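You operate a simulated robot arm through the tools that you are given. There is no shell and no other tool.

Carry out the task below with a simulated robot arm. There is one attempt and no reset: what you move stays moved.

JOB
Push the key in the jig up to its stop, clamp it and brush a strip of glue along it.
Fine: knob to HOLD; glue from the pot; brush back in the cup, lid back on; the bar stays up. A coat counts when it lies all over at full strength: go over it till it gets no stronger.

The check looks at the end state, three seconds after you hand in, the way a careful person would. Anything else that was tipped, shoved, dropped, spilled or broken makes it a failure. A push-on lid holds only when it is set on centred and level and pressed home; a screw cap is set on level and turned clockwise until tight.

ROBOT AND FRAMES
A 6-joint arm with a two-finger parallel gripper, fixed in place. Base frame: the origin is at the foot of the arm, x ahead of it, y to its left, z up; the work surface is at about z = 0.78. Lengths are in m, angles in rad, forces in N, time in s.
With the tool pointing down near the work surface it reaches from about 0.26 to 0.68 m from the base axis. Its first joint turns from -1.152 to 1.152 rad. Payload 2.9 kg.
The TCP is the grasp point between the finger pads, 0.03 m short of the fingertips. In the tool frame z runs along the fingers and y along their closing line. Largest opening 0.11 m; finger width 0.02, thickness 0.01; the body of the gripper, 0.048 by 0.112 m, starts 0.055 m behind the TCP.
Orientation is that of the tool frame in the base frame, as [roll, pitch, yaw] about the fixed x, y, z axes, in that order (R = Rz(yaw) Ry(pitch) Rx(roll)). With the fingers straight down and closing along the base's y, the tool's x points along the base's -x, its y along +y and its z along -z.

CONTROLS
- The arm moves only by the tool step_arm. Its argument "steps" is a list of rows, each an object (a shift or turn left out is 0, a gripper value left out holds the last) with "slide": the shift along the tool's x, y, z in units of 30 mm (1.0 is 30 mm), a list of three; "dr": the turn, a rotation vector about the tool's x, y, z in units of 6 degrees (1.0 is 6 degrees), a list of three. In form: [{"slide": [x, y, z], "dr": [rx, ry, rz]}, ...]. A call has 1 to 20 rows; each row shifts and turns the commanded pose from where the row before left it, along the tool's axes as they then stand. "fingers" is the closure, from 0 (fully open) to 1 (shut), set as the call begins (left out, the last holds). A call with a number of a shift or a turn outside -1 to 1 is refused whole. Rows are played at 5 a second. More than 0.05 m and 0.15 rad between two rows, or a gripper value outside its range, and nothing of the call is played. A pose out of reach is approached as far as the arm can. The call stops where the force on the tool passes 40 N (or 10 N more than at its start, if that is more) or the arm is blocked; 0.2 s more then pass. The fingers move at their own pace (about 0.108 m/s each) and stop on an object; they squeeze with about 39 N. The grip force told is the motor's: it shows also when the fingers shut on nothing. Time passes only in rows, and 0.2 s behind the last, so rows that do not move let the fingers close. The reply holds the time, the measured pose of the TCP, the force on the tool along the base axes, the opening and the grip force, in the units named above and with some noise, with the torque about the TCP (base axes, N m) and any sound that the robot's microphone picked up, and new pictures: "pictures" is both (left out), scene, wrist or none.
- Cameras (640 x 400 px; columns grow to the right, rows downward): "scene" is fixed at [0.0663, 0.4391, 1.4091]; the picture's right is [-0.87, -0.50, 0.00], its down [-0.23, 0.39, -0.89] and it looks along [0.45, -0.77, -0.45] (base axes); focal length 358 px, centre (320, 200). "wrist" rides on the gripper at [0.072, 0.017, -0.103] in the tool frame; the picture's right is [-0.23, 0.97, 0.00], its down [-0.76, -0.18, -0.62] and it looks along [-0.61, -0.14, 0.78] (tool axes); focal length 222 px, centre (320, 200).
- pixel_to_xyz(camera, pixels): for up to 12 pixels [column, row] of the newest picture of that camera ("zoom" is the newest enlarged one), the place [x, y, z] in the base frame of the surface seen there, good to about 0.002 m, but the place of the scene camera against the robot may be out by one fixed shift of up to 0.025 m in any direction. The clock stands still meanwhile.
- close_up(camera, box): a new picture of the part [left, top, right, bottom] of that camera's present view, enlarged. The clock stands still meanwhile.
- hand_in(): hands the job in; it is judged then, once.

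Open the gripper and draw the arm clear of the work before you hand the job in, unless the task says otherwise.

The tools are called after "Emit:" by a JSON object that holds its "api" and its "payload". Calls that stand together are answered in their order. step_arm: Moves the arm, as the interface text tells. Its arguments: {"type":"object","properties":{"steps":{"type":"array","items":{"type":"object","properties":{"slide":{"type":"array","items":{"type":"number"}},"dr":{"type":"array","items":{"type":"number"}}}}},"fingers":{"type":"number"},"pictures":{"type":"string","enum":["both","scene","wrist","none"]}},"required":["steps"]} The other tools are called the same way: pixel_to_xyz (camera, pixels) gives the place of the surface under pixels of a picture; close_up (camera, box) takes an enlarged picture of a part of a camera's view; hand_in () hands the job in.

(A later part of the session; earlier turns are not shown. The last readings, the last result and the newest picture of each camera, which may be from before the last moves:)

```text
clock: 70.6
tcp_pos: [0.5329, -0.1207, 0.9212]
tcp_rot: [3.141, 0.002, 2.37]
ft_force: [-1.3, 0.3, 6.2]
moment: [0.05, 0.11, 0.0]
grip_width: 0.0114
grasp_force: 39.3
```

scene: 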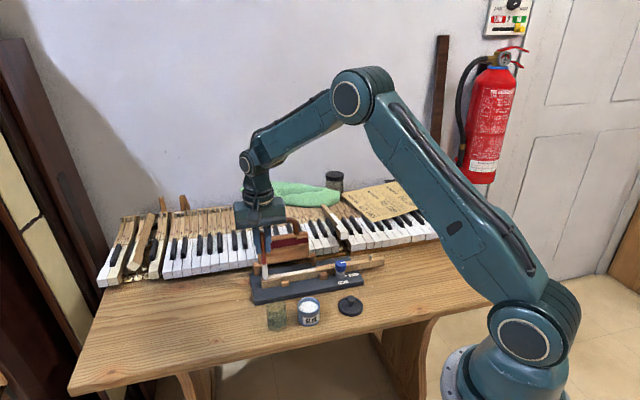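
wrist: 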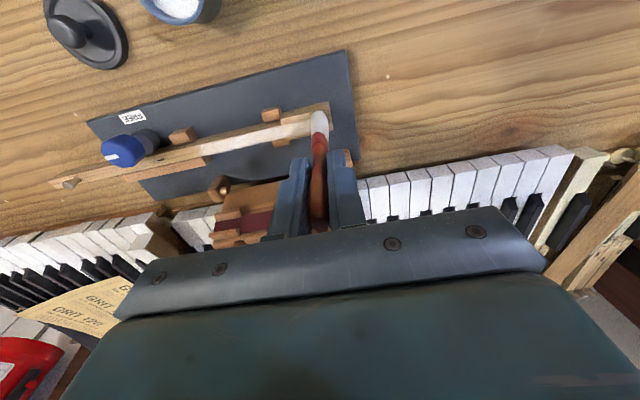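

Light contact at 6 N. Second pass: stroke along -u in one long run of 90 mm.

Emit:
{"api": "step_arm", "payload": {"steps": [{"slide": [0, -0.15, 0]}, {"slide": [0, -0.15, 0]}, {"slide": [0, -0.15, 0]}, {"slide": [0, -0.15, 0]}, {"slide": [0, -0.15, 0]}, {"slide": [0, -0.15, 0]}, {"slide": [0, -0.15, 0]}, {"slide": [0, -0.15, 0]}, {"slide": [0, -0.15, 0]}, {"slide": [0, -0.15, 0]}, {"slide": [0, -0.15, 0]}, {"slide": [0, -0.15, 0]}, {"slide": [0, -0.15, 0]}, {"slide": [0, -0.15, 0]}, {"slide": [0, -0.15, 0]}, {"slide": [0, -0.15, 0]}, {"slide": [0, -0.15, 0]}, {"slide": [0, -0.15, 0]}, {"slide": [0, -0.15, 0]}, {"slide": [0, -0.15, 0]}], "pictures": "scene"}}

Emit:
{"api": "close_up", "payload": {"camera": "scene", "box": [250, 250, 350, 300]}}

Emit:
{"api": "close_up", "payload": {"camera": "scene", "box": [255, 260, 305, 290]}}

```text
clock: 74.8
tcp_pos: [0.471, -0.1851, 0.9219]
tcp_rot: [-3.141, 0.0, 2.37]
ft_force: [3.1, 4.0, 13.3]
moment: [0.37, -0.36, -0.01]
grip_width: 0.0111
grasp_force: 38.7
```

scene: 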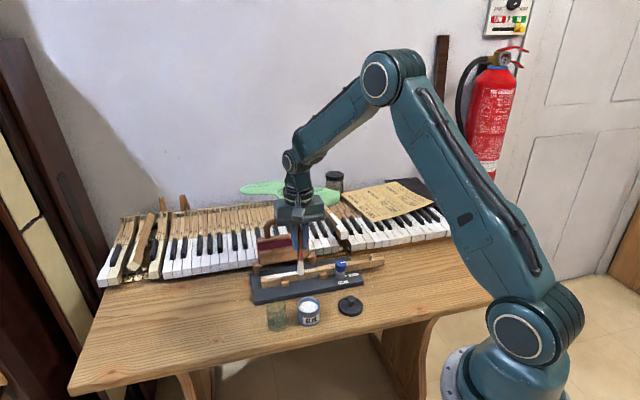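

```text
6.40 times, centred on (300, 275) of scene
```

zoom: 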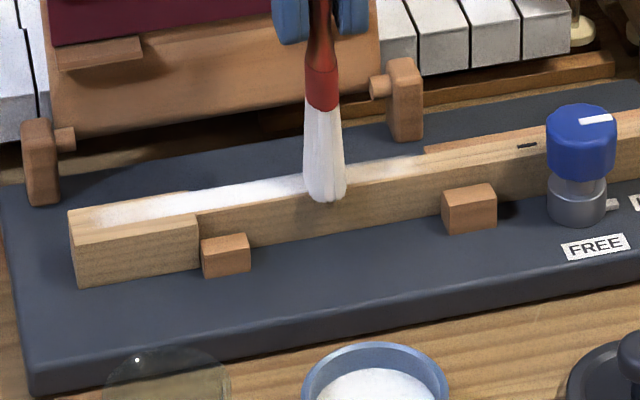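

```text
12.80 times, centred on (280, 275) of scene
```

zoom: 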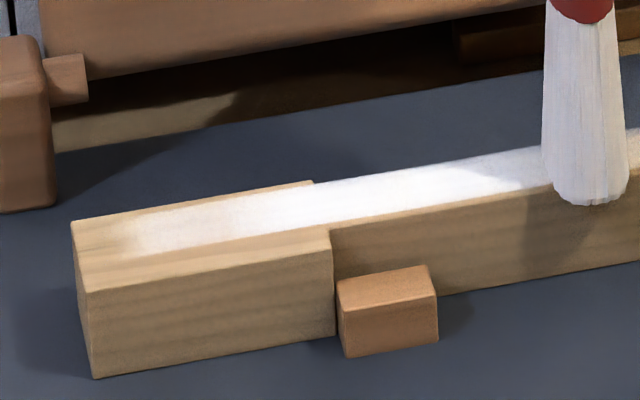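

The second pass made it clearly whiter, though the start on the head stays fainter, so I will later start beyond the head's end. I ease up 0.6 mm (13 N now) and continue the stroke to u≈0.115.

Emit:
{"api": "step_arm", "payload": {"steps": [{"slide": [0, -0.1, -0.025]}, {"slide": [0, -0.15, 0]}, {"slide": [0, -0.15, 0]}, {"slide": [0, -0.15, 0]}, {"slide": [0, -0.15, 0]}, {"slide": [0, -0.15, 0]}, {"slide": [0, -0.15, 0]}, {"slide": [0, -0.15, 0]}, {"slide": [0, -0.15, 0]}, {"slide": [0, -0.15, 0]}, {"slide": [0, -0.15, 0]}, {"slide": [0, -0.15, 0]}, {"slide": [0, -0.15, 0]}, {"slide": [0, -0.15, 0]}, {"slide": [0, -0.15, 0]}, {"slide": [0, -0.15, 0]}, {"slide": [0, -0.15, 0]}, {"slide": [0, -0.15, 0]}], "pictures": "both"}}

Emit:
{"api": "close_up", "payload": {"camera": "scene", "box": [290, 245, 350, 285]}}

Emit:
{"api": "close_up", "payload": {"camera": "wrist", "box": [260, 60, 500, 200]}}

```text
clock: 78.6
tcp_pos: [0.4161, -0.242, 0.9216]
tcp_rot: [-3.141, 0.002, 2.369]
ft_force: [0.5, 0.5, 0.1]
moment: [-0.01, 0.01, -0.03]
grip_width: 0.0117
grasp_force: 38.8
```

scene: 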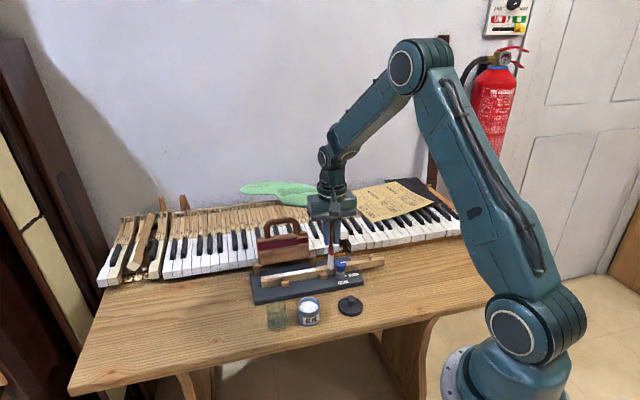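
wrist: 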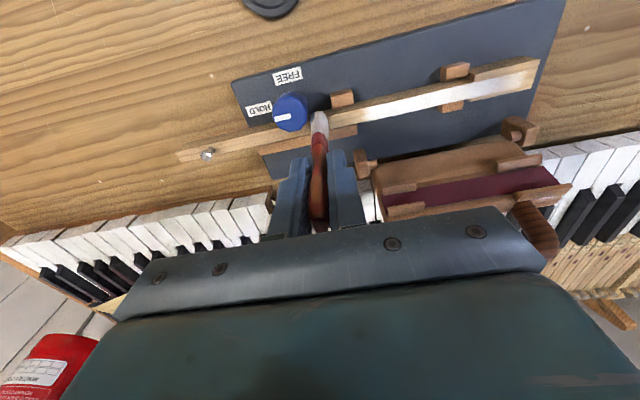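

```text
10.00 times, centred on (320, 265) of scene
```

zoom: 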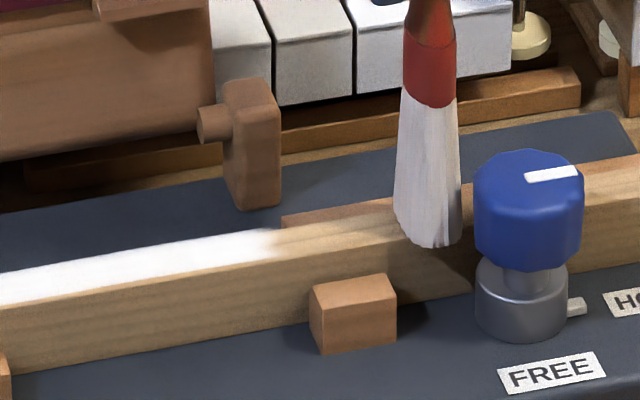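

```text
2.67 times, centred on (380, 130) of wrist
```

zoom: 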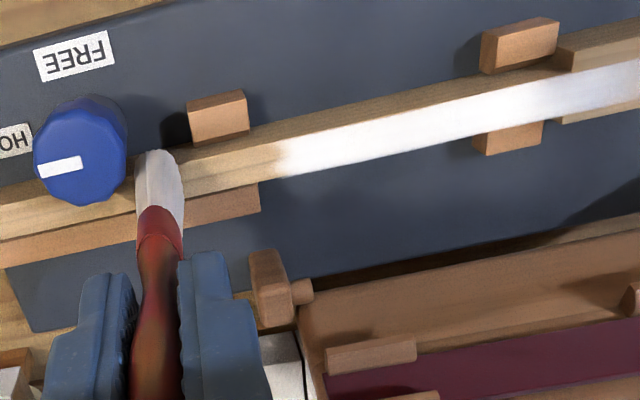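

The coat stops at the same place (u≈0.157) on both passes even though I brushed on past it, so the strip ends there. I lift, return to beyond the head's end (u≈0.298) and start a third pass from there.

Emit:
{"api": "step_arm", "payload": {"steps": [{"slide": [0, 0, -0.5]}, {"slide": [0, 0, -0.5]}, {"slide": [0, 0.864, 0]}, {"slide": [0, 0.864, 0]}, {"slide": [0, 0.864, 0]}, {"slide": [0, 0.864, 0]}, {"slide": [0, 0.864, 0]}, {"slide": [0, 0.864, 0]}, {"slide": [0, 0.864, 0]}, {"slide": [0, 0, 0.5]}, {"slide": [0, 0, 0.4]}], "pictures": "both"}}

Emit:
{"api": "close_up", "payload": {"camera": "wrist", "box": [200, 60, 400, 200]}}

Emit:
{"api": "close_up", "payload": {"camera": "scene", "box": [245, 250, 325, 300]}}

```text
clock: 81.0
tcp_pos: [0.5425, -0.1113, 0.9232]
tcp_rot: [-3.141, -0.002, 2.37]
ft_force: [-0.1, 0.8, -0.7]
moment: [0.0, 0.03, -0.05]
grip_width: 0.0117
grasp_force: 39.0
```

scene: 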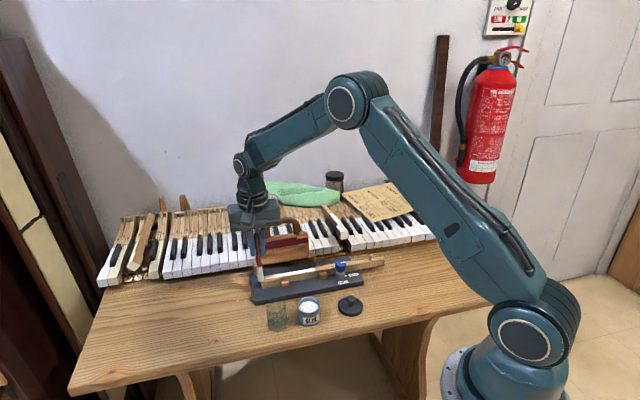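
wrist: 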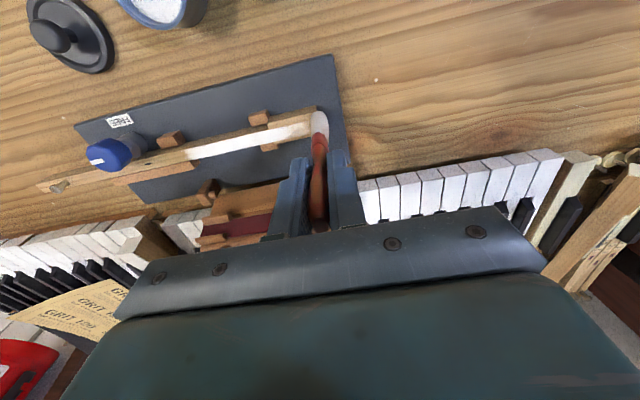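

```text
2.86 times, centred on (300, 130) of wrist
```

zoom: 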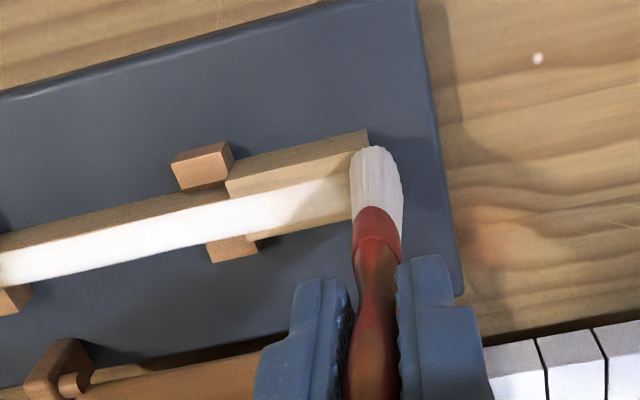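

```text
8.00 times, centred on (285, 275) of scene
```

zoom: 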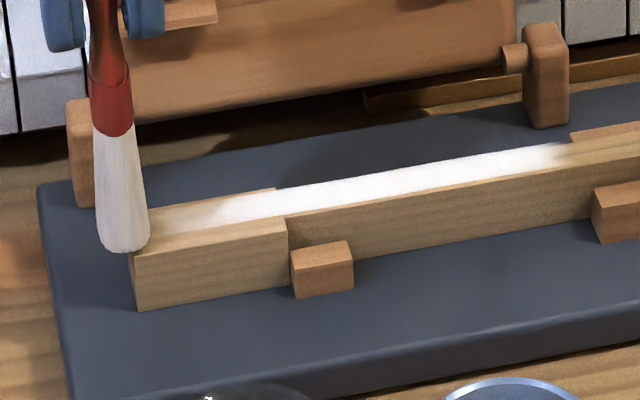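

Most of the brush hangs past the end here, so I step 4 mm back along -u, then lower to contact.

Emit:
{"api": "step_arm", "payload": {"steps": [{"slide": [0, -0.14, 0]}, {"slide": [0, 0, 0.04]}, {"slide": [0, 0, 0.03]}], "pictures": "none"}}

```text
clock: 81.8
tcp_pos: [0.5401, -0.115, 0.9234]
tcp_rot: [-3.141, 0.0, 2.369]
ft_force: [0.6, 0.5, -1.5]
moment: [-0.01, -0.01, -0.03]
grip_width: 0.0114
grasp_force: 39.0
```

Emit:
{"api": "step_arm", "payload": {"steps": [{"slide": [0, 0, 0.04]}, {"slide": [0, 0, 0.03]}], "pictures": "none"}}

```text
clock: 82.4
tcp_pos: [0.5399, -0.1147, 0.9211]
tcp_rot: [3.139, 0.002, 2.37]
ft_force: [-1.1, 0.4, 6.2]
moment: [0.02, 0.1, -0.05]
grip_width: 0.0116
grasp_force: 39.2
```

Contact at 6 N with the brush at u≈0.294. Third pass along -u.

Emit:
{"api": "step_arm", "payload": {"steps": [{}, {"slide": [0, -0.1, 0]}, {"slide": [0, -0.1, 0]}, {"slide": [0, -0.1, 0]}, {"slide": [0, -0.1, 0]}, {"slide": [0, -0.1, 0]}, {"slide": [0, -0.1, 0]}, {"slide": [0, -0.1, 0]}, {"slide": [0, -0.1, 0]}, {"slide": [0, -0.15, -0.005]}, {"slide": [0, -0.15, -0.005]}, {"slide": [0, -0.15, -0.005]}, {"slide": [0, -0.15, 0]}, {"slide": [0, -0.15, 0]}, {"slide": [0, -0.15, 0]}, {"slide": [0, -0.15, 0]}, {"slide": [0, -0.15, 0]}, {"slide": [0, -0.15, 0]}, {"slide": [0, -0.15, 0]}, {"slide": [0, -0.15, 0]}], "pictures": "both"}}

Emit:
{"api": "close_up", "payload": {"camera": "scene", "box": [245, 250, 325, 300]}}

Emit:
{"api": "close_up", "payload": {"camera": "wrist", "box": [300, 60, 480, 180]}}

```text
clock: 86.6
tcp_pos: [0.488, -0.1672, 0.9215]
tcp_rot: [3.14, 0.001, 2.371]
ft_force: [3.4, 3.6, 11.4]
moment: [0.27, -0.35, 0.03]
grip_width: 0.0116
grasp_force: 38.7
```

scene: 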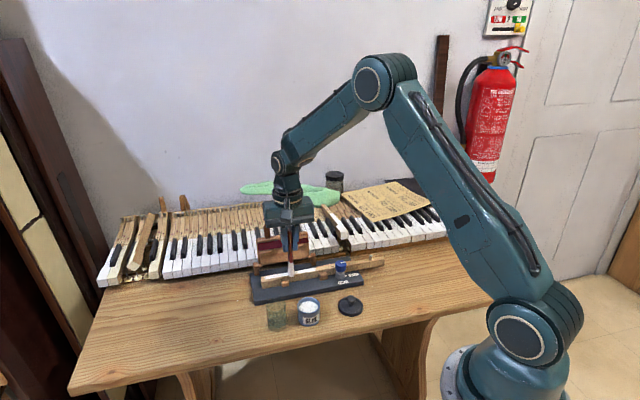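
wrist: 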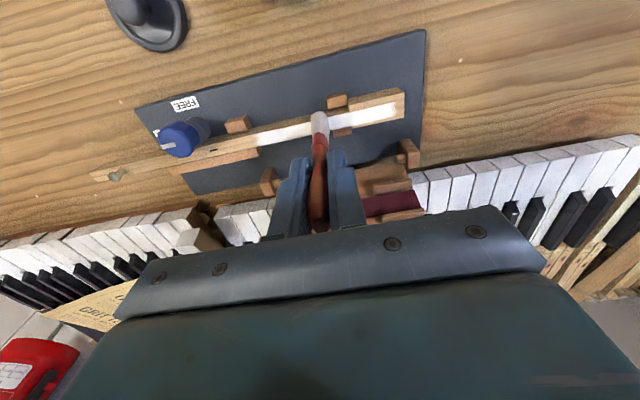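

```text
8.00 times, centred on (285, 275) of scene
```

zoom: 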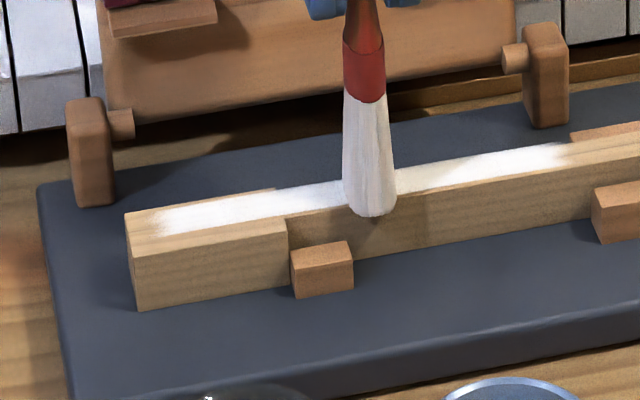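

```text
3.33 times, centred on (390, 120) of wrist
```

zoom: 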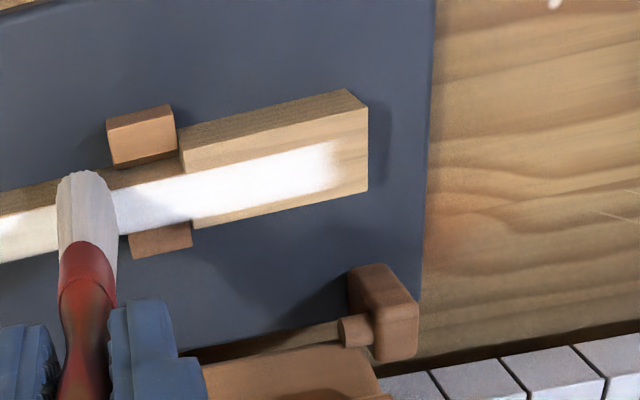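

The coat on the head is now solid white with a definite edge about 8 mm from the end, so both ends of the strip are known (u≈0.157 to 0.285). I ease up slightly and finish the third pass.

Emit:
{"api": "step_arm", "payload": {"steps": [{"slide": [0, -0.1, -0.02]}, {"slide": [0, -0.15, 0]}, {"slide": [0, -0.15, 0]}, {"slide": [0, -0.15, 0]}, {"slide": [0, -0.15, 0]}, {"slide": [0, -0.15, 0]}, {"slide": [0, -0.15, 0]}, {"slide": [0, -0.15, 0]}, {"slide": [0, -0.15, 0]}, {"slide": [0, -0.15, 0]}, {"slide": [0, -0.15, 0]}, {"slide": [0, -0.15, 0]}, {"slide": [0, -0.15, 0]}, {"slide": [0, -0.15, 0]}, {"slide": [0, -0.15, 0]}, {"slide": [0, -0.15, 0]}, {"slide": [0, -0.15, 0]}, {"slide": [0, -0.15, 0]}], "pictures": "both"}}

Emit:
{"api": "close_up", "payload": {"camera": "scene", "box": [255, 255, 335, 295]}}

Emit:
{"api": "close_up", "payload": {"camera": "wrist", "box": [300, 40, 520, 180]}}

```text
clock: 90.4
tcp_pos: [0.4322, -0.2241, 0.9208]
tcp_rot: [-3.141, 0.0, 2.371]
ft_force: [0.4, 0.6, -0.1]
moment: [0.04, 0.05, -0.01]
grip_width: 0.0116
grasp_force: 38.7
```

scene: 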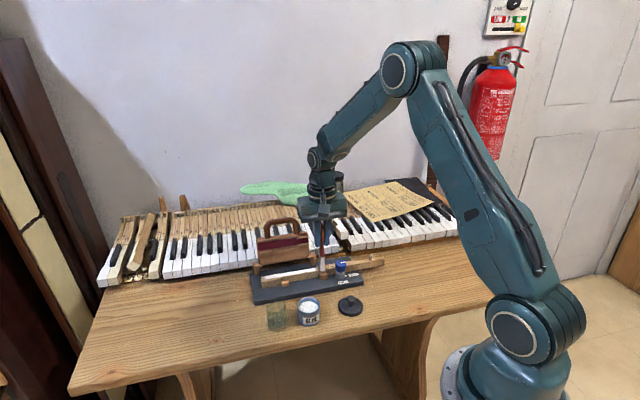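
wrist: 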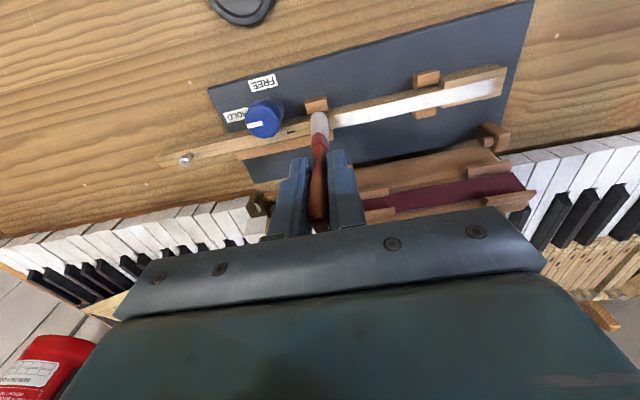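

```text
8.00 times, centred on (295, 275) of scene
```

zoom: 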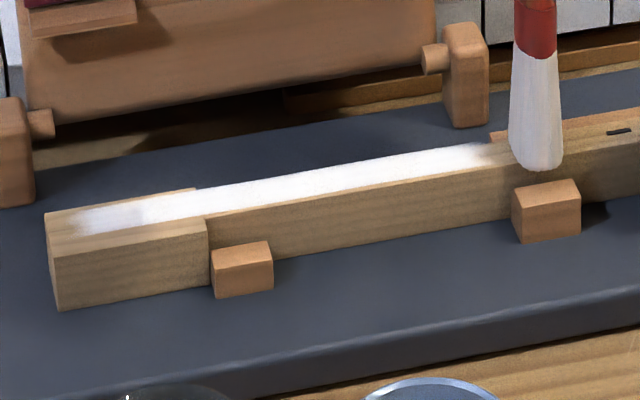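

```text
2.86 times, centred on (410, 110) of wrist
```

zoom: 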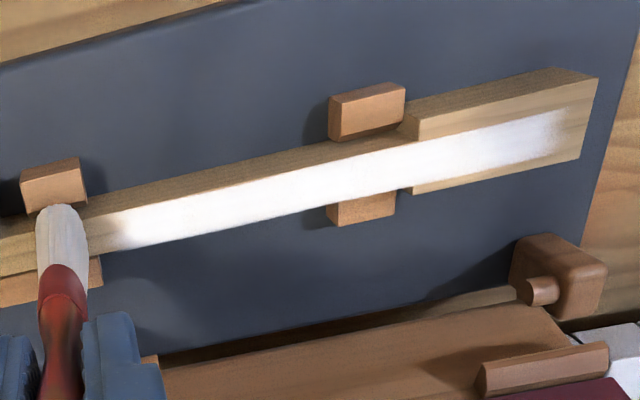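

Third pass done; the strip is nearly uniform white, but contact faded at the far end. I re-dip and will make a fourth pass with steady pressure, also testing past u=0.157.

Emit:
{"api": "step_arm", "payload": {"steps": [{"slide": [0, 0, -0.5]}, {"slide": [0, 0, -0.8]}, {"slide": [0, 0, -0.7]}, {"slide": [0.8, 0.438, 0]}, {"slide": [0.8, 0.438, 0]}, {"slide": [0.8, 0.438, 0]}, {"slide": [0.8, 0.438, 0]}, {"slide": [0.8, 0.438, 0]}, {"slide": [0, 0, 0.7]}, {"slide": [0, 0, 0.7]}, {"slide": [0, 0, 0.6]}], "pictures": "both"}}

Emit:
{"api": "close_up", "payload": {"camera": "wrist", "box": [250, 80, 390, 200]}}

Emit:
{"api": "close_up", "payload": {"camera": "scene", "box": [250, 245, 350, 335]}}

```text
clock: 92.8
tcp_pos: [0.3917, -0.0929, 0.9205]
tcp_rot: [3.141, 0.001, 2.371]
ft_force: [0.3, 1.1, 0.7]
moment: [0.02, 0.01, 0.02]
grip_width: 0.0116
grasp_force: 39.3
```

scene: 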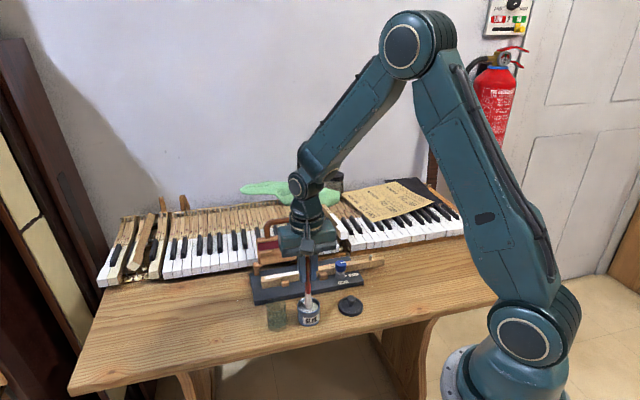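
wrist: 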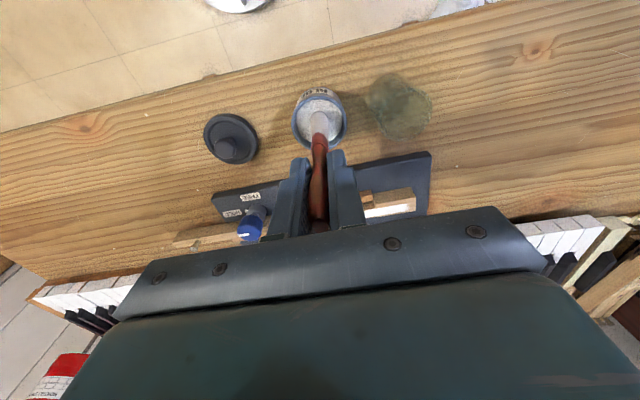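

```text
3.33 times, centred on (320, 140) of wrist
```

zoom: 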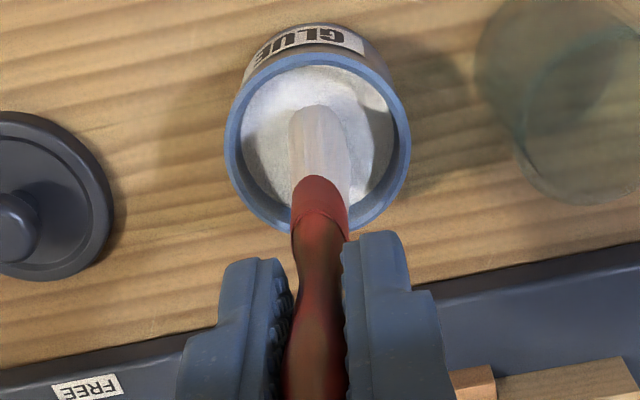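

```text
4.44 times, centred on (300, 290) of scene
```

zoom: 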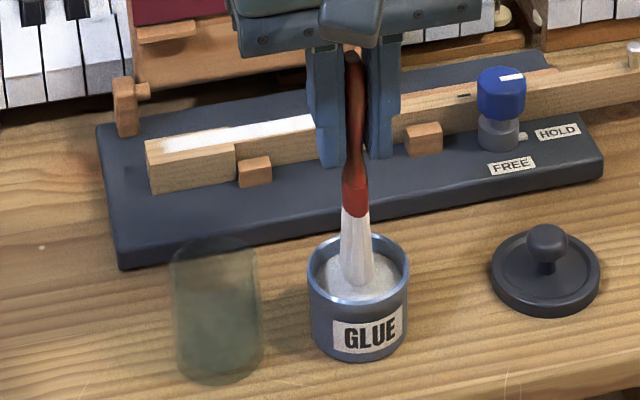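

The bristles look drier now, so the re-dip is due. I dip to TCP z≈0.905 in small steps and dwell.

Emit:
{"api": "step_arm", "payload": {"steps": [{"slide": [0, 0, 0.13]}, {"slide": [0, 0, 0.13]}, {"slide": [0, 0, 0.13]}, {"slide": [0, 0, 0.1]}, {}, {}, {}], "pictures": "none"}}

Emit:
{"api": "step_arm", "payload": {"steps": [{"slide": [0, 0, -0.3]}, {"slide": [0, 0, -0.6]}, {"slide": [0, 0, -0.9]}, {"slide": [0, 0, -0.9]}, {"slide": [-0.8, 0.58, 0]}, {"slide": [-0.8, 0.58, 0]}, {"slide": [-0.8, 0.58, 0]}, {"slide": [-0.8, 0.58, 0]}, {"slide": [-0.8, 0.58, 0]}, {"slide": [0, 0, 0.8]}, {"slide": [0, 0, 0.7]}, {"slide": [0, 0, 0.5]}], "pictures": "both"}}

Emit:
{"api": "close_up", "payload": {"camera": "scene", "box": [245, 250, 325, 300]}}

```text
clock: 94.4
tcp_pos: [0.3918, -0.0933, 0.9068]
tcp_rot: [3.141, 0.0, 2.369]
ft_force: [-1.0, -0.1, -0.8]
moment: [0.0, -0.06, 0.02]
grip_width: 0.0117
grasp_force: 38.7
```

```text
clock: 97.0
tcp_pos: [0.5382, -0.1155, 0.9262]
tcp_rot: [3.141, 0.0, 2.37]
ft_force: [-0.1, -0.1, 0.0]
moment: [0.01, 0.01, -0.01]
grip_width: 0.0117
grasp_force: 39.2
```

scene: 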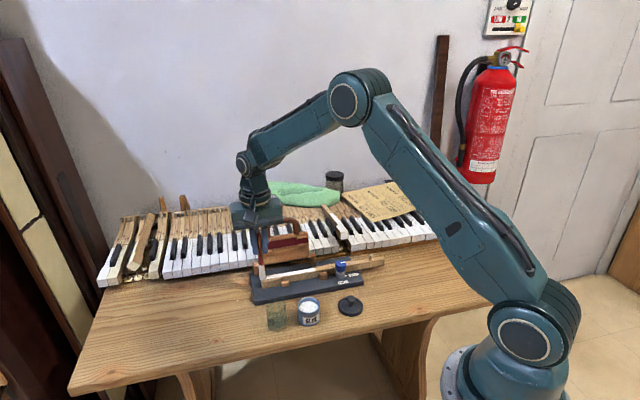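
wrist: 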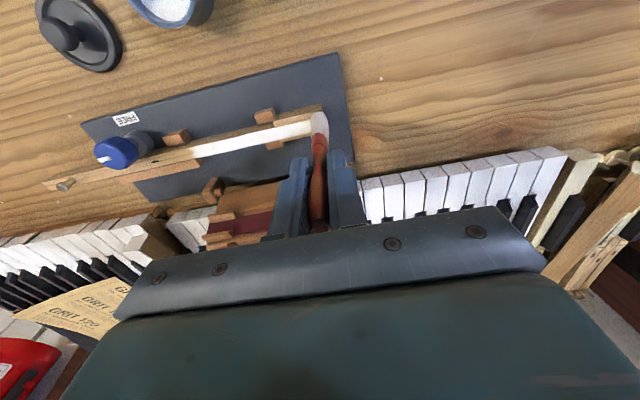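

```text
8.00 times, centred on (285, 275) of scene
```

zoom: 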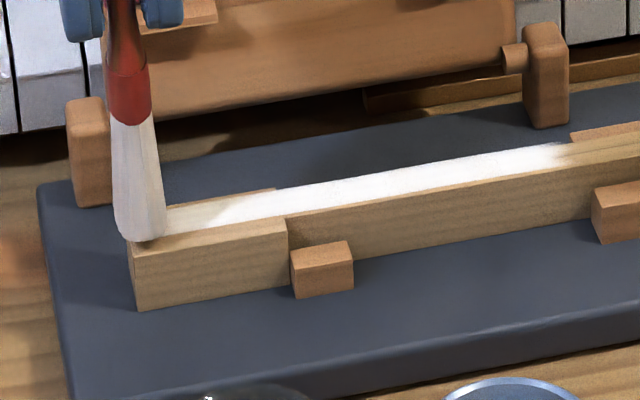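

Freshly loaded and poised at the head's end (u≈0.292). I lower to contact.

Emit:
{"api": "step_arm", "payload": {"steps": [{"slide": [0, 0, 0.1]}, {"slide": [0, 0, 0.05]}, {"slide": [0, 0, 0.03]}], "pictures": "none"}}

```text
clock: 97.8
tcp_pos: [0.5393, -0.1151, 0.9204]
tcp_rot: [-3.141, -0.001, 2.371]
ft_force: [0.2, 0.7, -0.4]
moment: [0.01, 0.0, 0.01]
grip_width: 0.0118
grasp_force: 38.4
```

Emit:
{"api": "step_arm", "payload": {"steps": [{"slide": [0, 0, 0.03]}, {"slide": [0, 0, 0.02]}], "pictures": "none"}}

```text
clock: 98.4
tcp_pos: [0.5392, -0.114, 0.9207]
tcp_rot: [-3.141, 0.003, 2.368]
ft_force: [-0.8, 1.4, 4.5]
moment: [0.0, 0.05, 0.02]
grip_width: 0.0117
grasp_force: 38.6
```

Contact at 4.5 N. Fourth pass, first half, slower over the head.

Emit:
{"api": "step_arm", "payload": {"steps": [{}, {"slide": [0, -0.1, 0]}, {"slide": [0, -0.1, 0]}, {"slide": [0, -0.1, 0]}, {"slide": [0, -0.1, 0]}, {"slide": [0, -0.1, 0]}, {"slide": [0, -0.1, 0]}, {"slide": [0, -0.1, 0]}, {"slide": [0, -0.1, 0]}, {"slide": [0, -0.15, 0]}, {"slide": [0, -0.15, 0]}, {"slide": [0, -0.15, 0]}, {"slide": [0, -0.15, 0]}, {"slide": [0, -0.15, 0]}, {"slide": [0, -0.15, 0]}, {"slide": [0, -0.15, 0]}, {"slide": [0, -0.15, 0]}, {"slide": [0, -0.15, 0]}, {"slide": [0, -0.15, 0]}, {"slide": [0, -0.15, 0]}], "pictures": "scene"}}

Emit:
{"api": "close_up", "payload": {"camera": "scene", "box": [245, 250, 325, 300]}}

```text
clock: 102.6
tcp_pos: [0.4874, -0.1668, 0.9209]
tcp_rot: [3.141, 0.0, 2.37]
ft_force: [1.8, 2.0, 5.4]
moment: [0.19, -0.19, -0.02]
grip_width: 0.0118
grasp_force: 38.9
```

scene: 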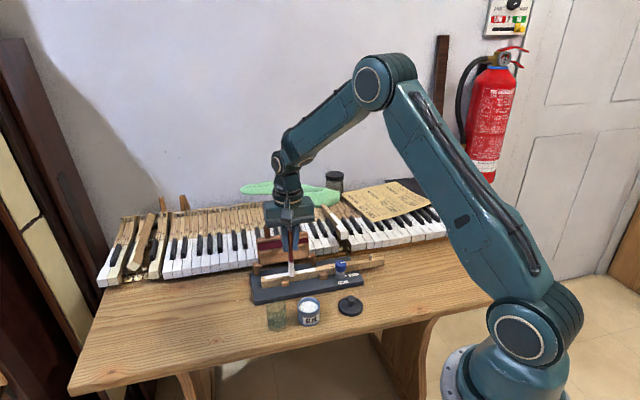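

```text
8.00 times, centred on (285, 275) of scene
```

zoom: 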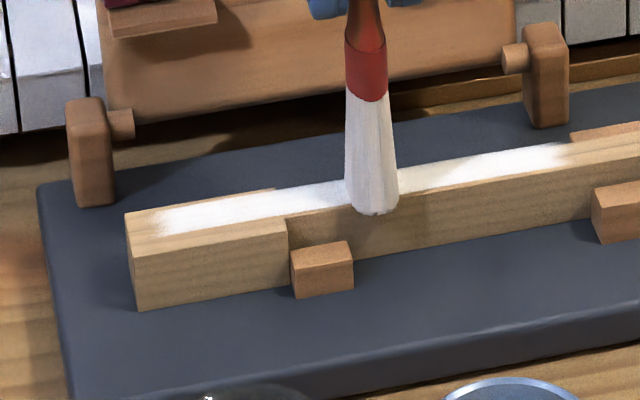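

Pressure steady at 5 N. I carry the stroke on to u≈0.13, pressing very slightly more to keep contact past the strip's end.

Emit:
{"api": "step_arm", "payload": {"steps": [{"slide": [0, -0.15, 0]}, {"slide": [0, -0.15, 0]}, {"slide": [0, -0.15, 0]}, {"slide": [0, -0.15, 0]}, {"slide": [0, -0.15, 0.004]}, {"slide": [0, -0.15, 0]}, {"slide": [0, -0.15, 0.004]}, {"slide": [0, -0.15, 0]}, {"slide": [0, -0.15, 0.004]}, {"slide": [0, -0.15, 0]}, {"slide": [0, -0.12, 0.004]}, {"slide": [0, -0.12, 0]}, {"slide": [0, -0.12, 0.004]}, {"slide": [0, -0.12, 0]}, {"slide": [0, -0.12, 0.004]}, {"slide": [0, -0.12, 0]}, {"slide": [0, -0.12, 0.004]}, {"slide": [0, -0.12, 0]}, {"slide": [0, -0.12, 0]}, {"slide": [0, -0.12, 0]}], "pictures": "both"}}

Emit:
{"api": "close_up", "payload": {"camera": "wrist", "box": [280, 40, 500, 180]}}

Emit:
{"api": "close_up", "payload": {"camera": "scene", "box": [295, 250, 345, 280]}}

```text
clock: 106.8
tcp_pos: [0.4303, -0.2253, 0.9199]
tcp_rot: [3.14, 0.004, 2.371]
ft_force: [5.0, 3.9, 17.0]
moment: [0.42, -0.56, -0.01]
grip_width: 0.0119
grasp_force: 38.9
```

scene: 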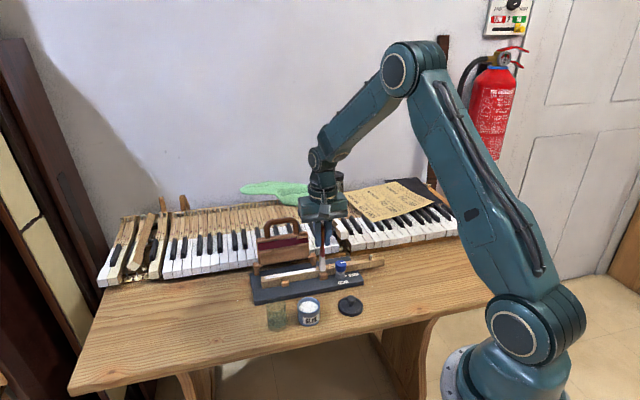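
wrist: 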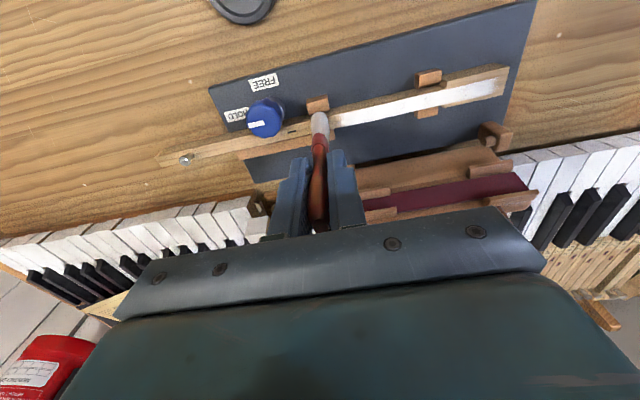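

```text
2.86 times, centred on (390, 110) of wrist
```

zoom: 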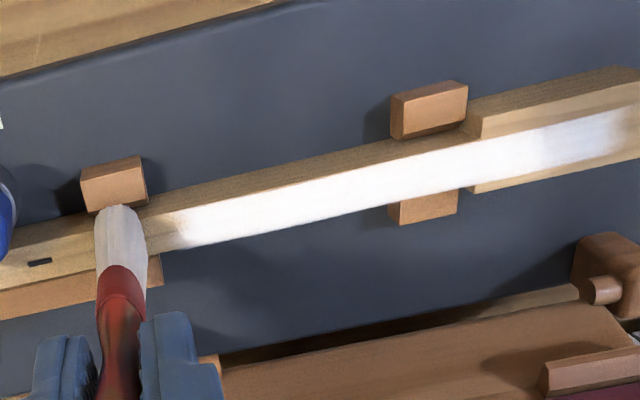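

```text
12.80 times, centred on (320, 265) of scene
```

zoom: 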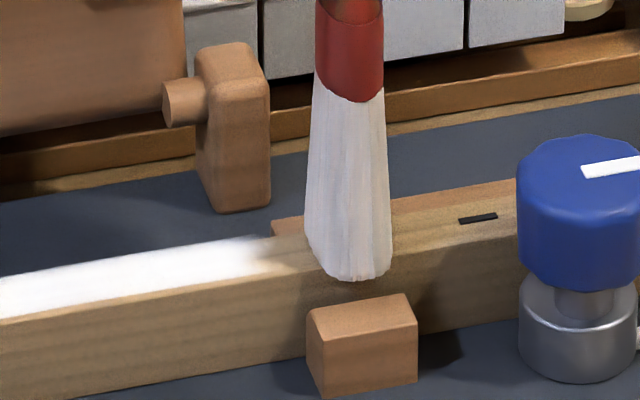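

Even with 17 N the coat does not extend past u≈0.157, so the strip's end is confirmed. I lift off and inspect the whole coat at high zoom.

Emit:
{"api": "step_arm", "payload": {"steps": [{"slide": [0, 0, -0.5]}, {"slide": [0, 0, -0.8]}, {"slide": [0, 0, -0.8]}, {"slide": [0.8, 0, 0]}, {"slide": [0.8, 0, 0]}], "pictures": "both"}}

Emit:
{"api": "close_up", "payload": {"camera": "scene", "box": [255, 262, 295, 288]}}

Emit:
{"api": "close_up", "payload": {"camera": "scene", "box": [285, 255, 325, 281]}}

Emit:
{"api": "close_up", "payload": {"camera": "wrist", "box": [320, 80, 500, 190]}}

```text
clock: 108.0
tcp_pos: [0.395, -0.1911, 0.983]
tcp_rot: [3.141, 0.0, 2.371]
ft_force: [-0.6, 0.2, 0.2]
moment: [0.02, 0.0, -0.01]
grip_width: 0.0116
grasp_force: 39.0
```

scene: 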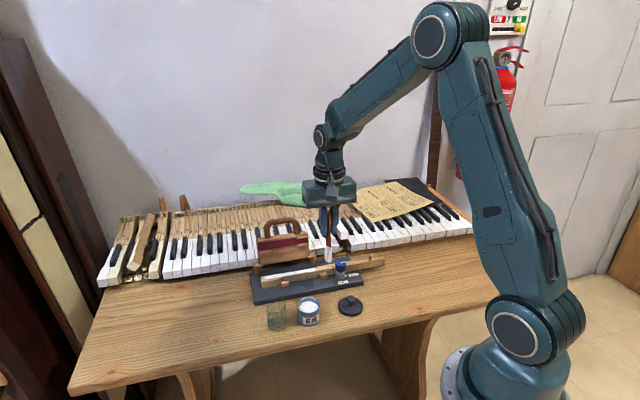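
wrist: 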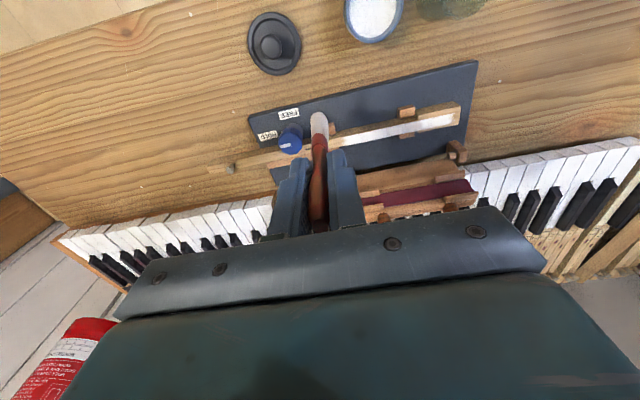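

```text
15.38 times, centred on (275, 275) of scene
```

zoom: 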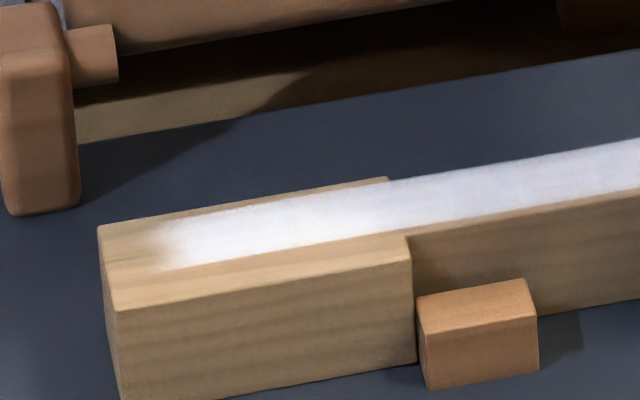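

```text
15.38 times, centred on (305, 268) of scene
```

zoom: 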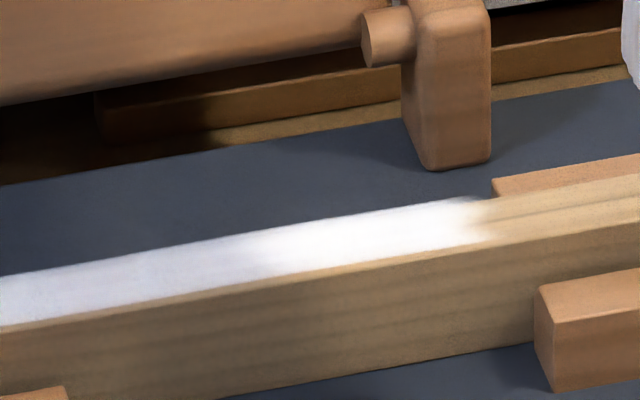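

```text
3.56 times, centred on (410, 135) of wrist
```

zoom: 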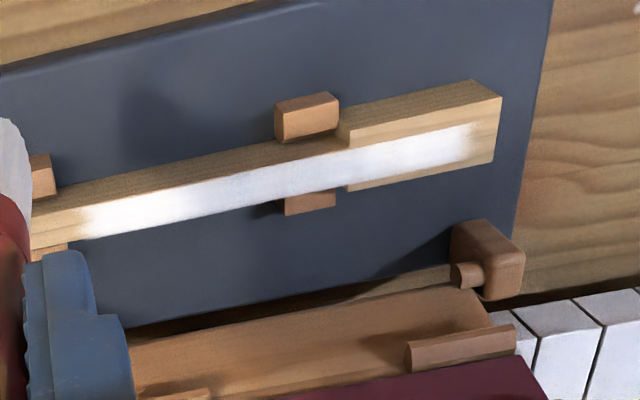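

The strip looks even and white with crisp ends. To be sure it is at full strength I re-dip and go over it again, slightly offset to each side.

Emit:
{"api": "step_arm", "payload": {"steps": [{"slide": [0.783, 0.757, 0]}, {"slide": [0.783, 0.757, 0]}, {"slide": [0.783, 0.757, 0]}, {"slide": [0, 0, 0.8]}, {"slide": [0, 0, 0.8]}, {"slide": [0, 0, 0.5]}], "pictures": "wrist"}}

Emit:
{"api": "close_up", "payload": {"camera": "wrist", "box": [250, 80, 390, 200]}}

```text
clock: 109.4
tcp_pos: [0.3936, -0.0944, 0.9186]
tcp_rot: [3.141, -0.001, 2.37]
ft_force: [0.0, 0.2, 0.1]
moment: [0.02, -0.01, 0.02]
grip_width: 0.0116
grasp_force: 39.4
```

wrist: 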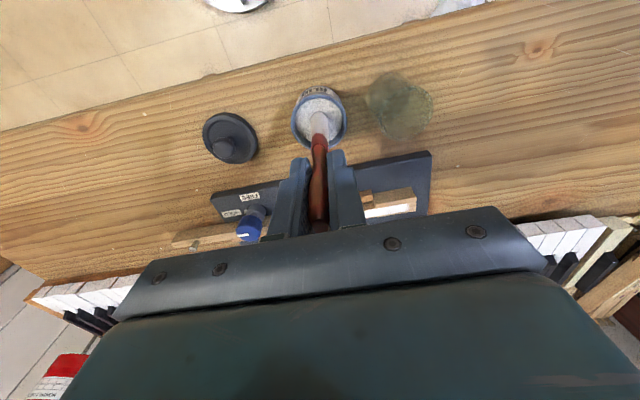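

```text
3.33 times, centred on (320, 140) of wrist
```

zoom: 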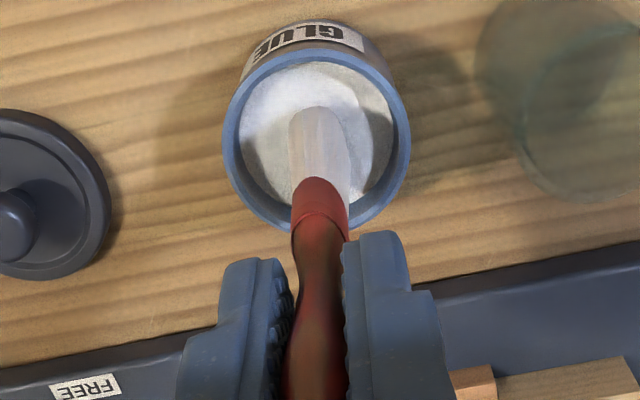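

Brush is centred in the pot again; I dip, dwell, lift out and return to the head's end, offset 1.5 mm to the far side.

Emit:
{"api": "step_arm", "payload": {"steps": [{"slide": [0, 0, 0.15]}, {"slide": [0, 0, 0.15]}, {"slide": [0, 0, 0.13]}, {}, {}, {"slide": [0, 0, -0.3]}, {"slide": [0, 0, -0.6]}, {"slide": [0, 0, -0.9]}, {"slide": [0, 0, -0.9]}, {"slide": [-0.8, 0.565, 0]}, {"slide": [-0.8, 0.565, 0]}, {"slide": [-0.8, 0.565, 0]}, {"slide": [-0.8, 0.565, 0]}, {"slide": [-0.8, 0.565, 0]}, {"slide": [0, 0, 0.8]}, {"slide": [0, 0, 0.75]}, {"slide": [0, 0, 0.5]}], "pictures": "wrist"}}

Emit:
{"api": "close_up", "payload": {"camera": "wrist", "box": [200, 60, 400, 200]}}

```text
clock: 113.0
tcp_pos: [0.5382, -0.1173, 0.9258]
tcp_rot: [3.14, 0.0, 2.371]
ft_force: [0.1, -0.7, 0.4]
moment: [0.01, 0.01, -0.01]
grip_width: 0.0118
grasp_force: 38.9
```

wrist: 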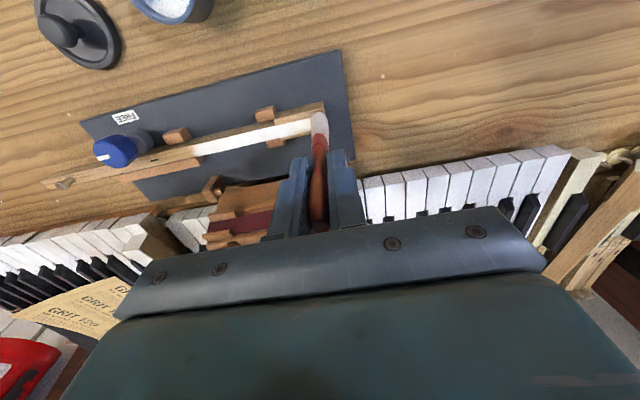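

```text
2.86 times, centred on (300, 130) of wrist
```

zoom: 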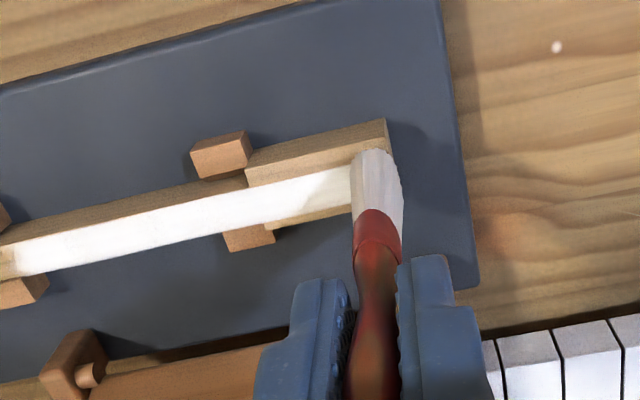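

In position at u≈0.291. I lower to contact.

Emit:
{"api": "step_arm", "payload": {"steps": [{"slide": [0, 0, 0.1]}, {"slide": [0, 0, 0.05]}, {"slide": [0, 0, 0.03]}], "pictures": "none"}}

```text
clock: 113.8
tcp_pos: [0.5386, -0.1177, 0.9212]
tcp_rot: [3.141, 0.0, 2.37]
ft_force: [0.1, -0.5, -0.4]
moment: [-0.01, 0.0, -0.01]
grip_width: 0.0118
grasp_force: 39.0
```

Emit:
{"api": "step_arm", "payload": {"steps": [{"slide": [0, 0, 0.03]}, {"slide": [0, 0, 0.02]}], "pictures": "none"}}

```text
clock: 114.4
tcp_pos: [0.5395, -0.1165, 0.9201]
tcp_rot: [-3.141, 0.001, 2.371]
ft_force: [-2.6, -1.2, 8.4]
moment: [-0.11, 0.16, -0.01]
grip_width: 0.0118
grasp_force: 39.1
```

Contact at 8 N. Fifth pass along -u.

Emit:
{"api": "step_arm", "payload": {"steps": [{"slide": [0, 0, -0.01]}, {"slide": [0, -0.1, 0]}, {"slide": [0, -0.1, 0]}, {"slide": [0, -0.1, 0]}, {"slide": [0, -0.1, 0]}, {"slide": [0, -0.1, 0]}, {"slide": [0, -0.1, 0]}, {"slide": [0, -0.15, 0]}, {"slide": [0, -0.15, 0]}, {"slide": [0, -0.15, 0]}, {"slide": [0, -0.15, 0]}, {"slide": [0, -0.15, 0]}, {"slide": [0, -0.15, 0]}, {"slide": [0, -0.15, 0]}, {"slide": [0, -0.15, 0]}, {"slide": [0, -0.15, 0]}, {"slide": [0, -0.15, 0]}, {"slide": [0, -0.15, 0]}, {"slide": [0, -0.15, 0]}, {"slide": [0, -0.15, 0]}], "pictures": "none"}}

Emit:
{"api": "step_arm", "payload": {"steps": [{"slide": [0, -0.15, -0.01]}, {"slide": [0, -0.15, 0]}, {"slide": [0, -0.15, 0]}, {"slide": [0, -0.15, 0]}, {"slide": [0, -0.15, 0]}, {"slide": [0, -0.15, 0]}, {"slide": [0, -0.15, 0]}, {"slide": [0, -0.15, 0]}, {"slide": [0, -0.15, 0]}, {"slide": [0, -0.15, 0]}, {"slide": [0, -0.15, 0]}, {"slide": [0, -0.15, 0]}, {"slide": [0, -0.15, 0]}, {"slide": [0, -0.15, 0]}, {"slide": [0, -0.15, 0]}], "pictures": "both"}}

Emit:
{"api": "close_up", "payload": {"camera": "wrist", "box": [280, 40, 500, 180]}}

```text
clock: 118.6
tcp_pos: [0.4859, -0.1719, 0.9194]
tcp_rot: [3.141, 0.0, 2.369]
ft_force: [4.0, 4.0, 15.7]
moment: [0.37, -0.42, 0.02]
grip_width: 0.0116
grasp_force: 39.2
```

```text
clock: 121.8
tcp_pos: [0.4388, -0.2209, 0.9214]
tcp_rot: [-3.141, 0.001, 2.371]
ft_force: [3.3, 2.0, 8.0]
moment: [0.24, -0.21, -0.01]
grip_width: 0.0119
grasp_force: 39.0
```

scene: 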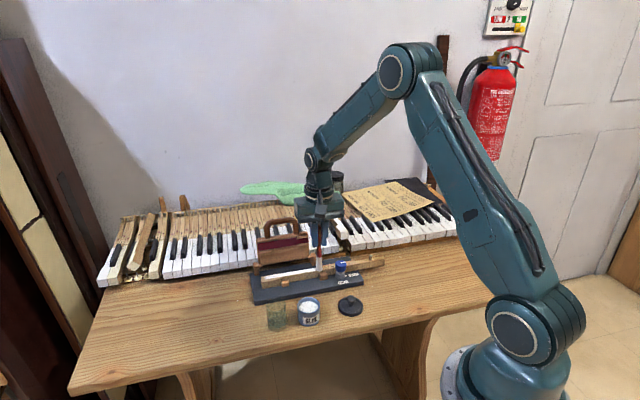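
wrist: 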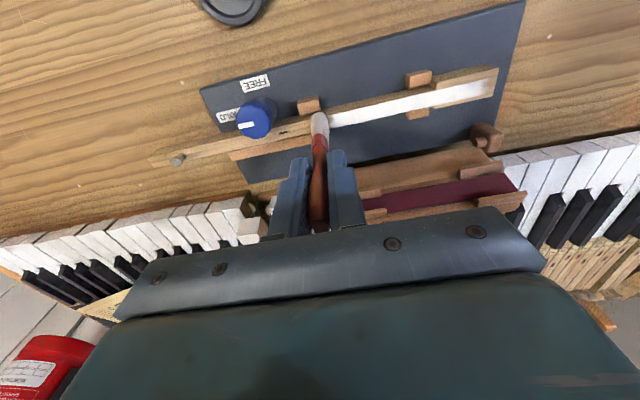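

```text
2.86 times, centred on (390, 110) of wrist
```

zoom: 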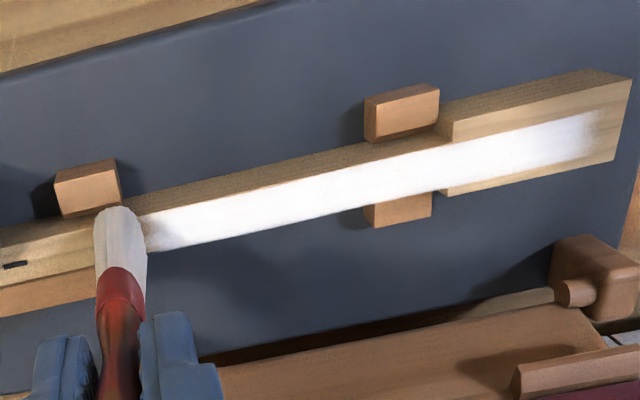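

The strip is now uniformly white along its length, head part included. One more confirming pass, offset to the near side: I lift, return to the head end and lower.

Emit:
{"api": "step_arm", "payload": {"steps": [{"slide": [0, 0, -0.5]}, {"slide": [0, 0, -0.5]}, {"slide": [0.1, 0.808, 0]}, {"slide": [0, 0.808, 0]}, {"slide": [0, 0.808, 0]}, {"slide": [0, 0.808, 0]}, {"slide": [0, 0.808, 0]}, {"slide": [0, 0.78, 0]}, {"slide": [0, 0, 0.5]}, {"slide": [0, 0, 0.42]}], "pictures": "both"}}

Emit:
{"api": "close_up", "payload": {"camera": "wrist", "box": [200, 60, 400, 200]}}

Emit:
{"api": "close_up", "payload": {"camera": "scene", "box": [245, 250, 325, 300]}}

```text
clock: 124.0
tcp_pos: [0.5377, -0.1158, 0.9226]
tcp_rot: [3.14, 0.001, 2.37]
ft_force: [-0.5, 0.8, 0.3]
moment: [0.01, -0.03, -0.01]
grip_width: 0.0115
grasp_force: 38.4
```

scene: 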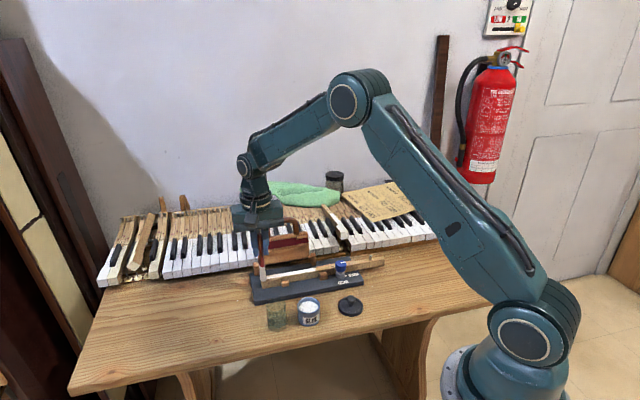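
wrist: 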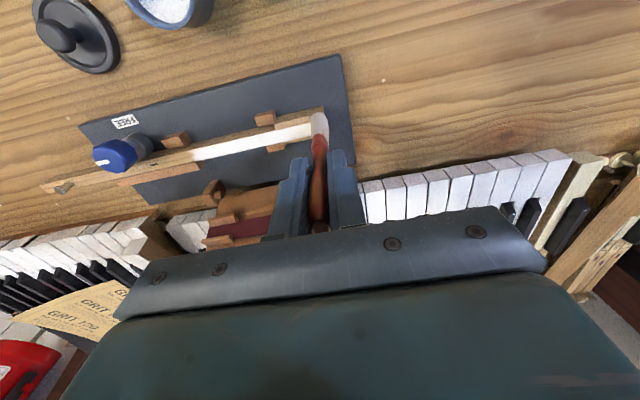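

```text
2.86 times, centred on (300, 130) of wrist
```

zoom: 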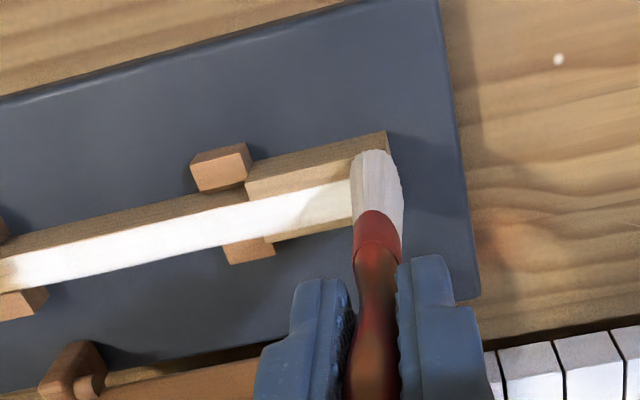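

```text
8.00 times, centred on (285, 275) of scene
```

zoom: 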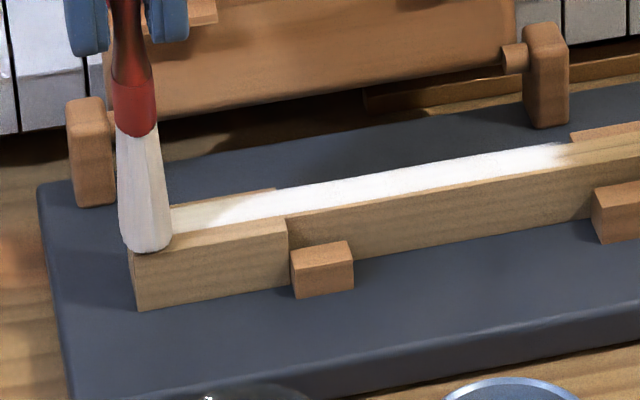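

Poised at the head end again. I lower to light contact and make the sixth pass.

Emit:
{"api": "step_arm", "payload": {"steps": [{"slide": [0, 0, 0.05]}, {"slide": [0, 0, 0.03]}], "pictures": "none"}}

```text
clock: 124.6
tcp_pos: [0.5367, -0.1145, 0.9208]
tcp_rot: [-3.141, 0.001, 2.37]
ft_force: [-1.2, -0.2, 2.1]
moment: [-0.06, 0.04, -0.03]
grip_width: 0.0118
grasp_force: 39.5
```

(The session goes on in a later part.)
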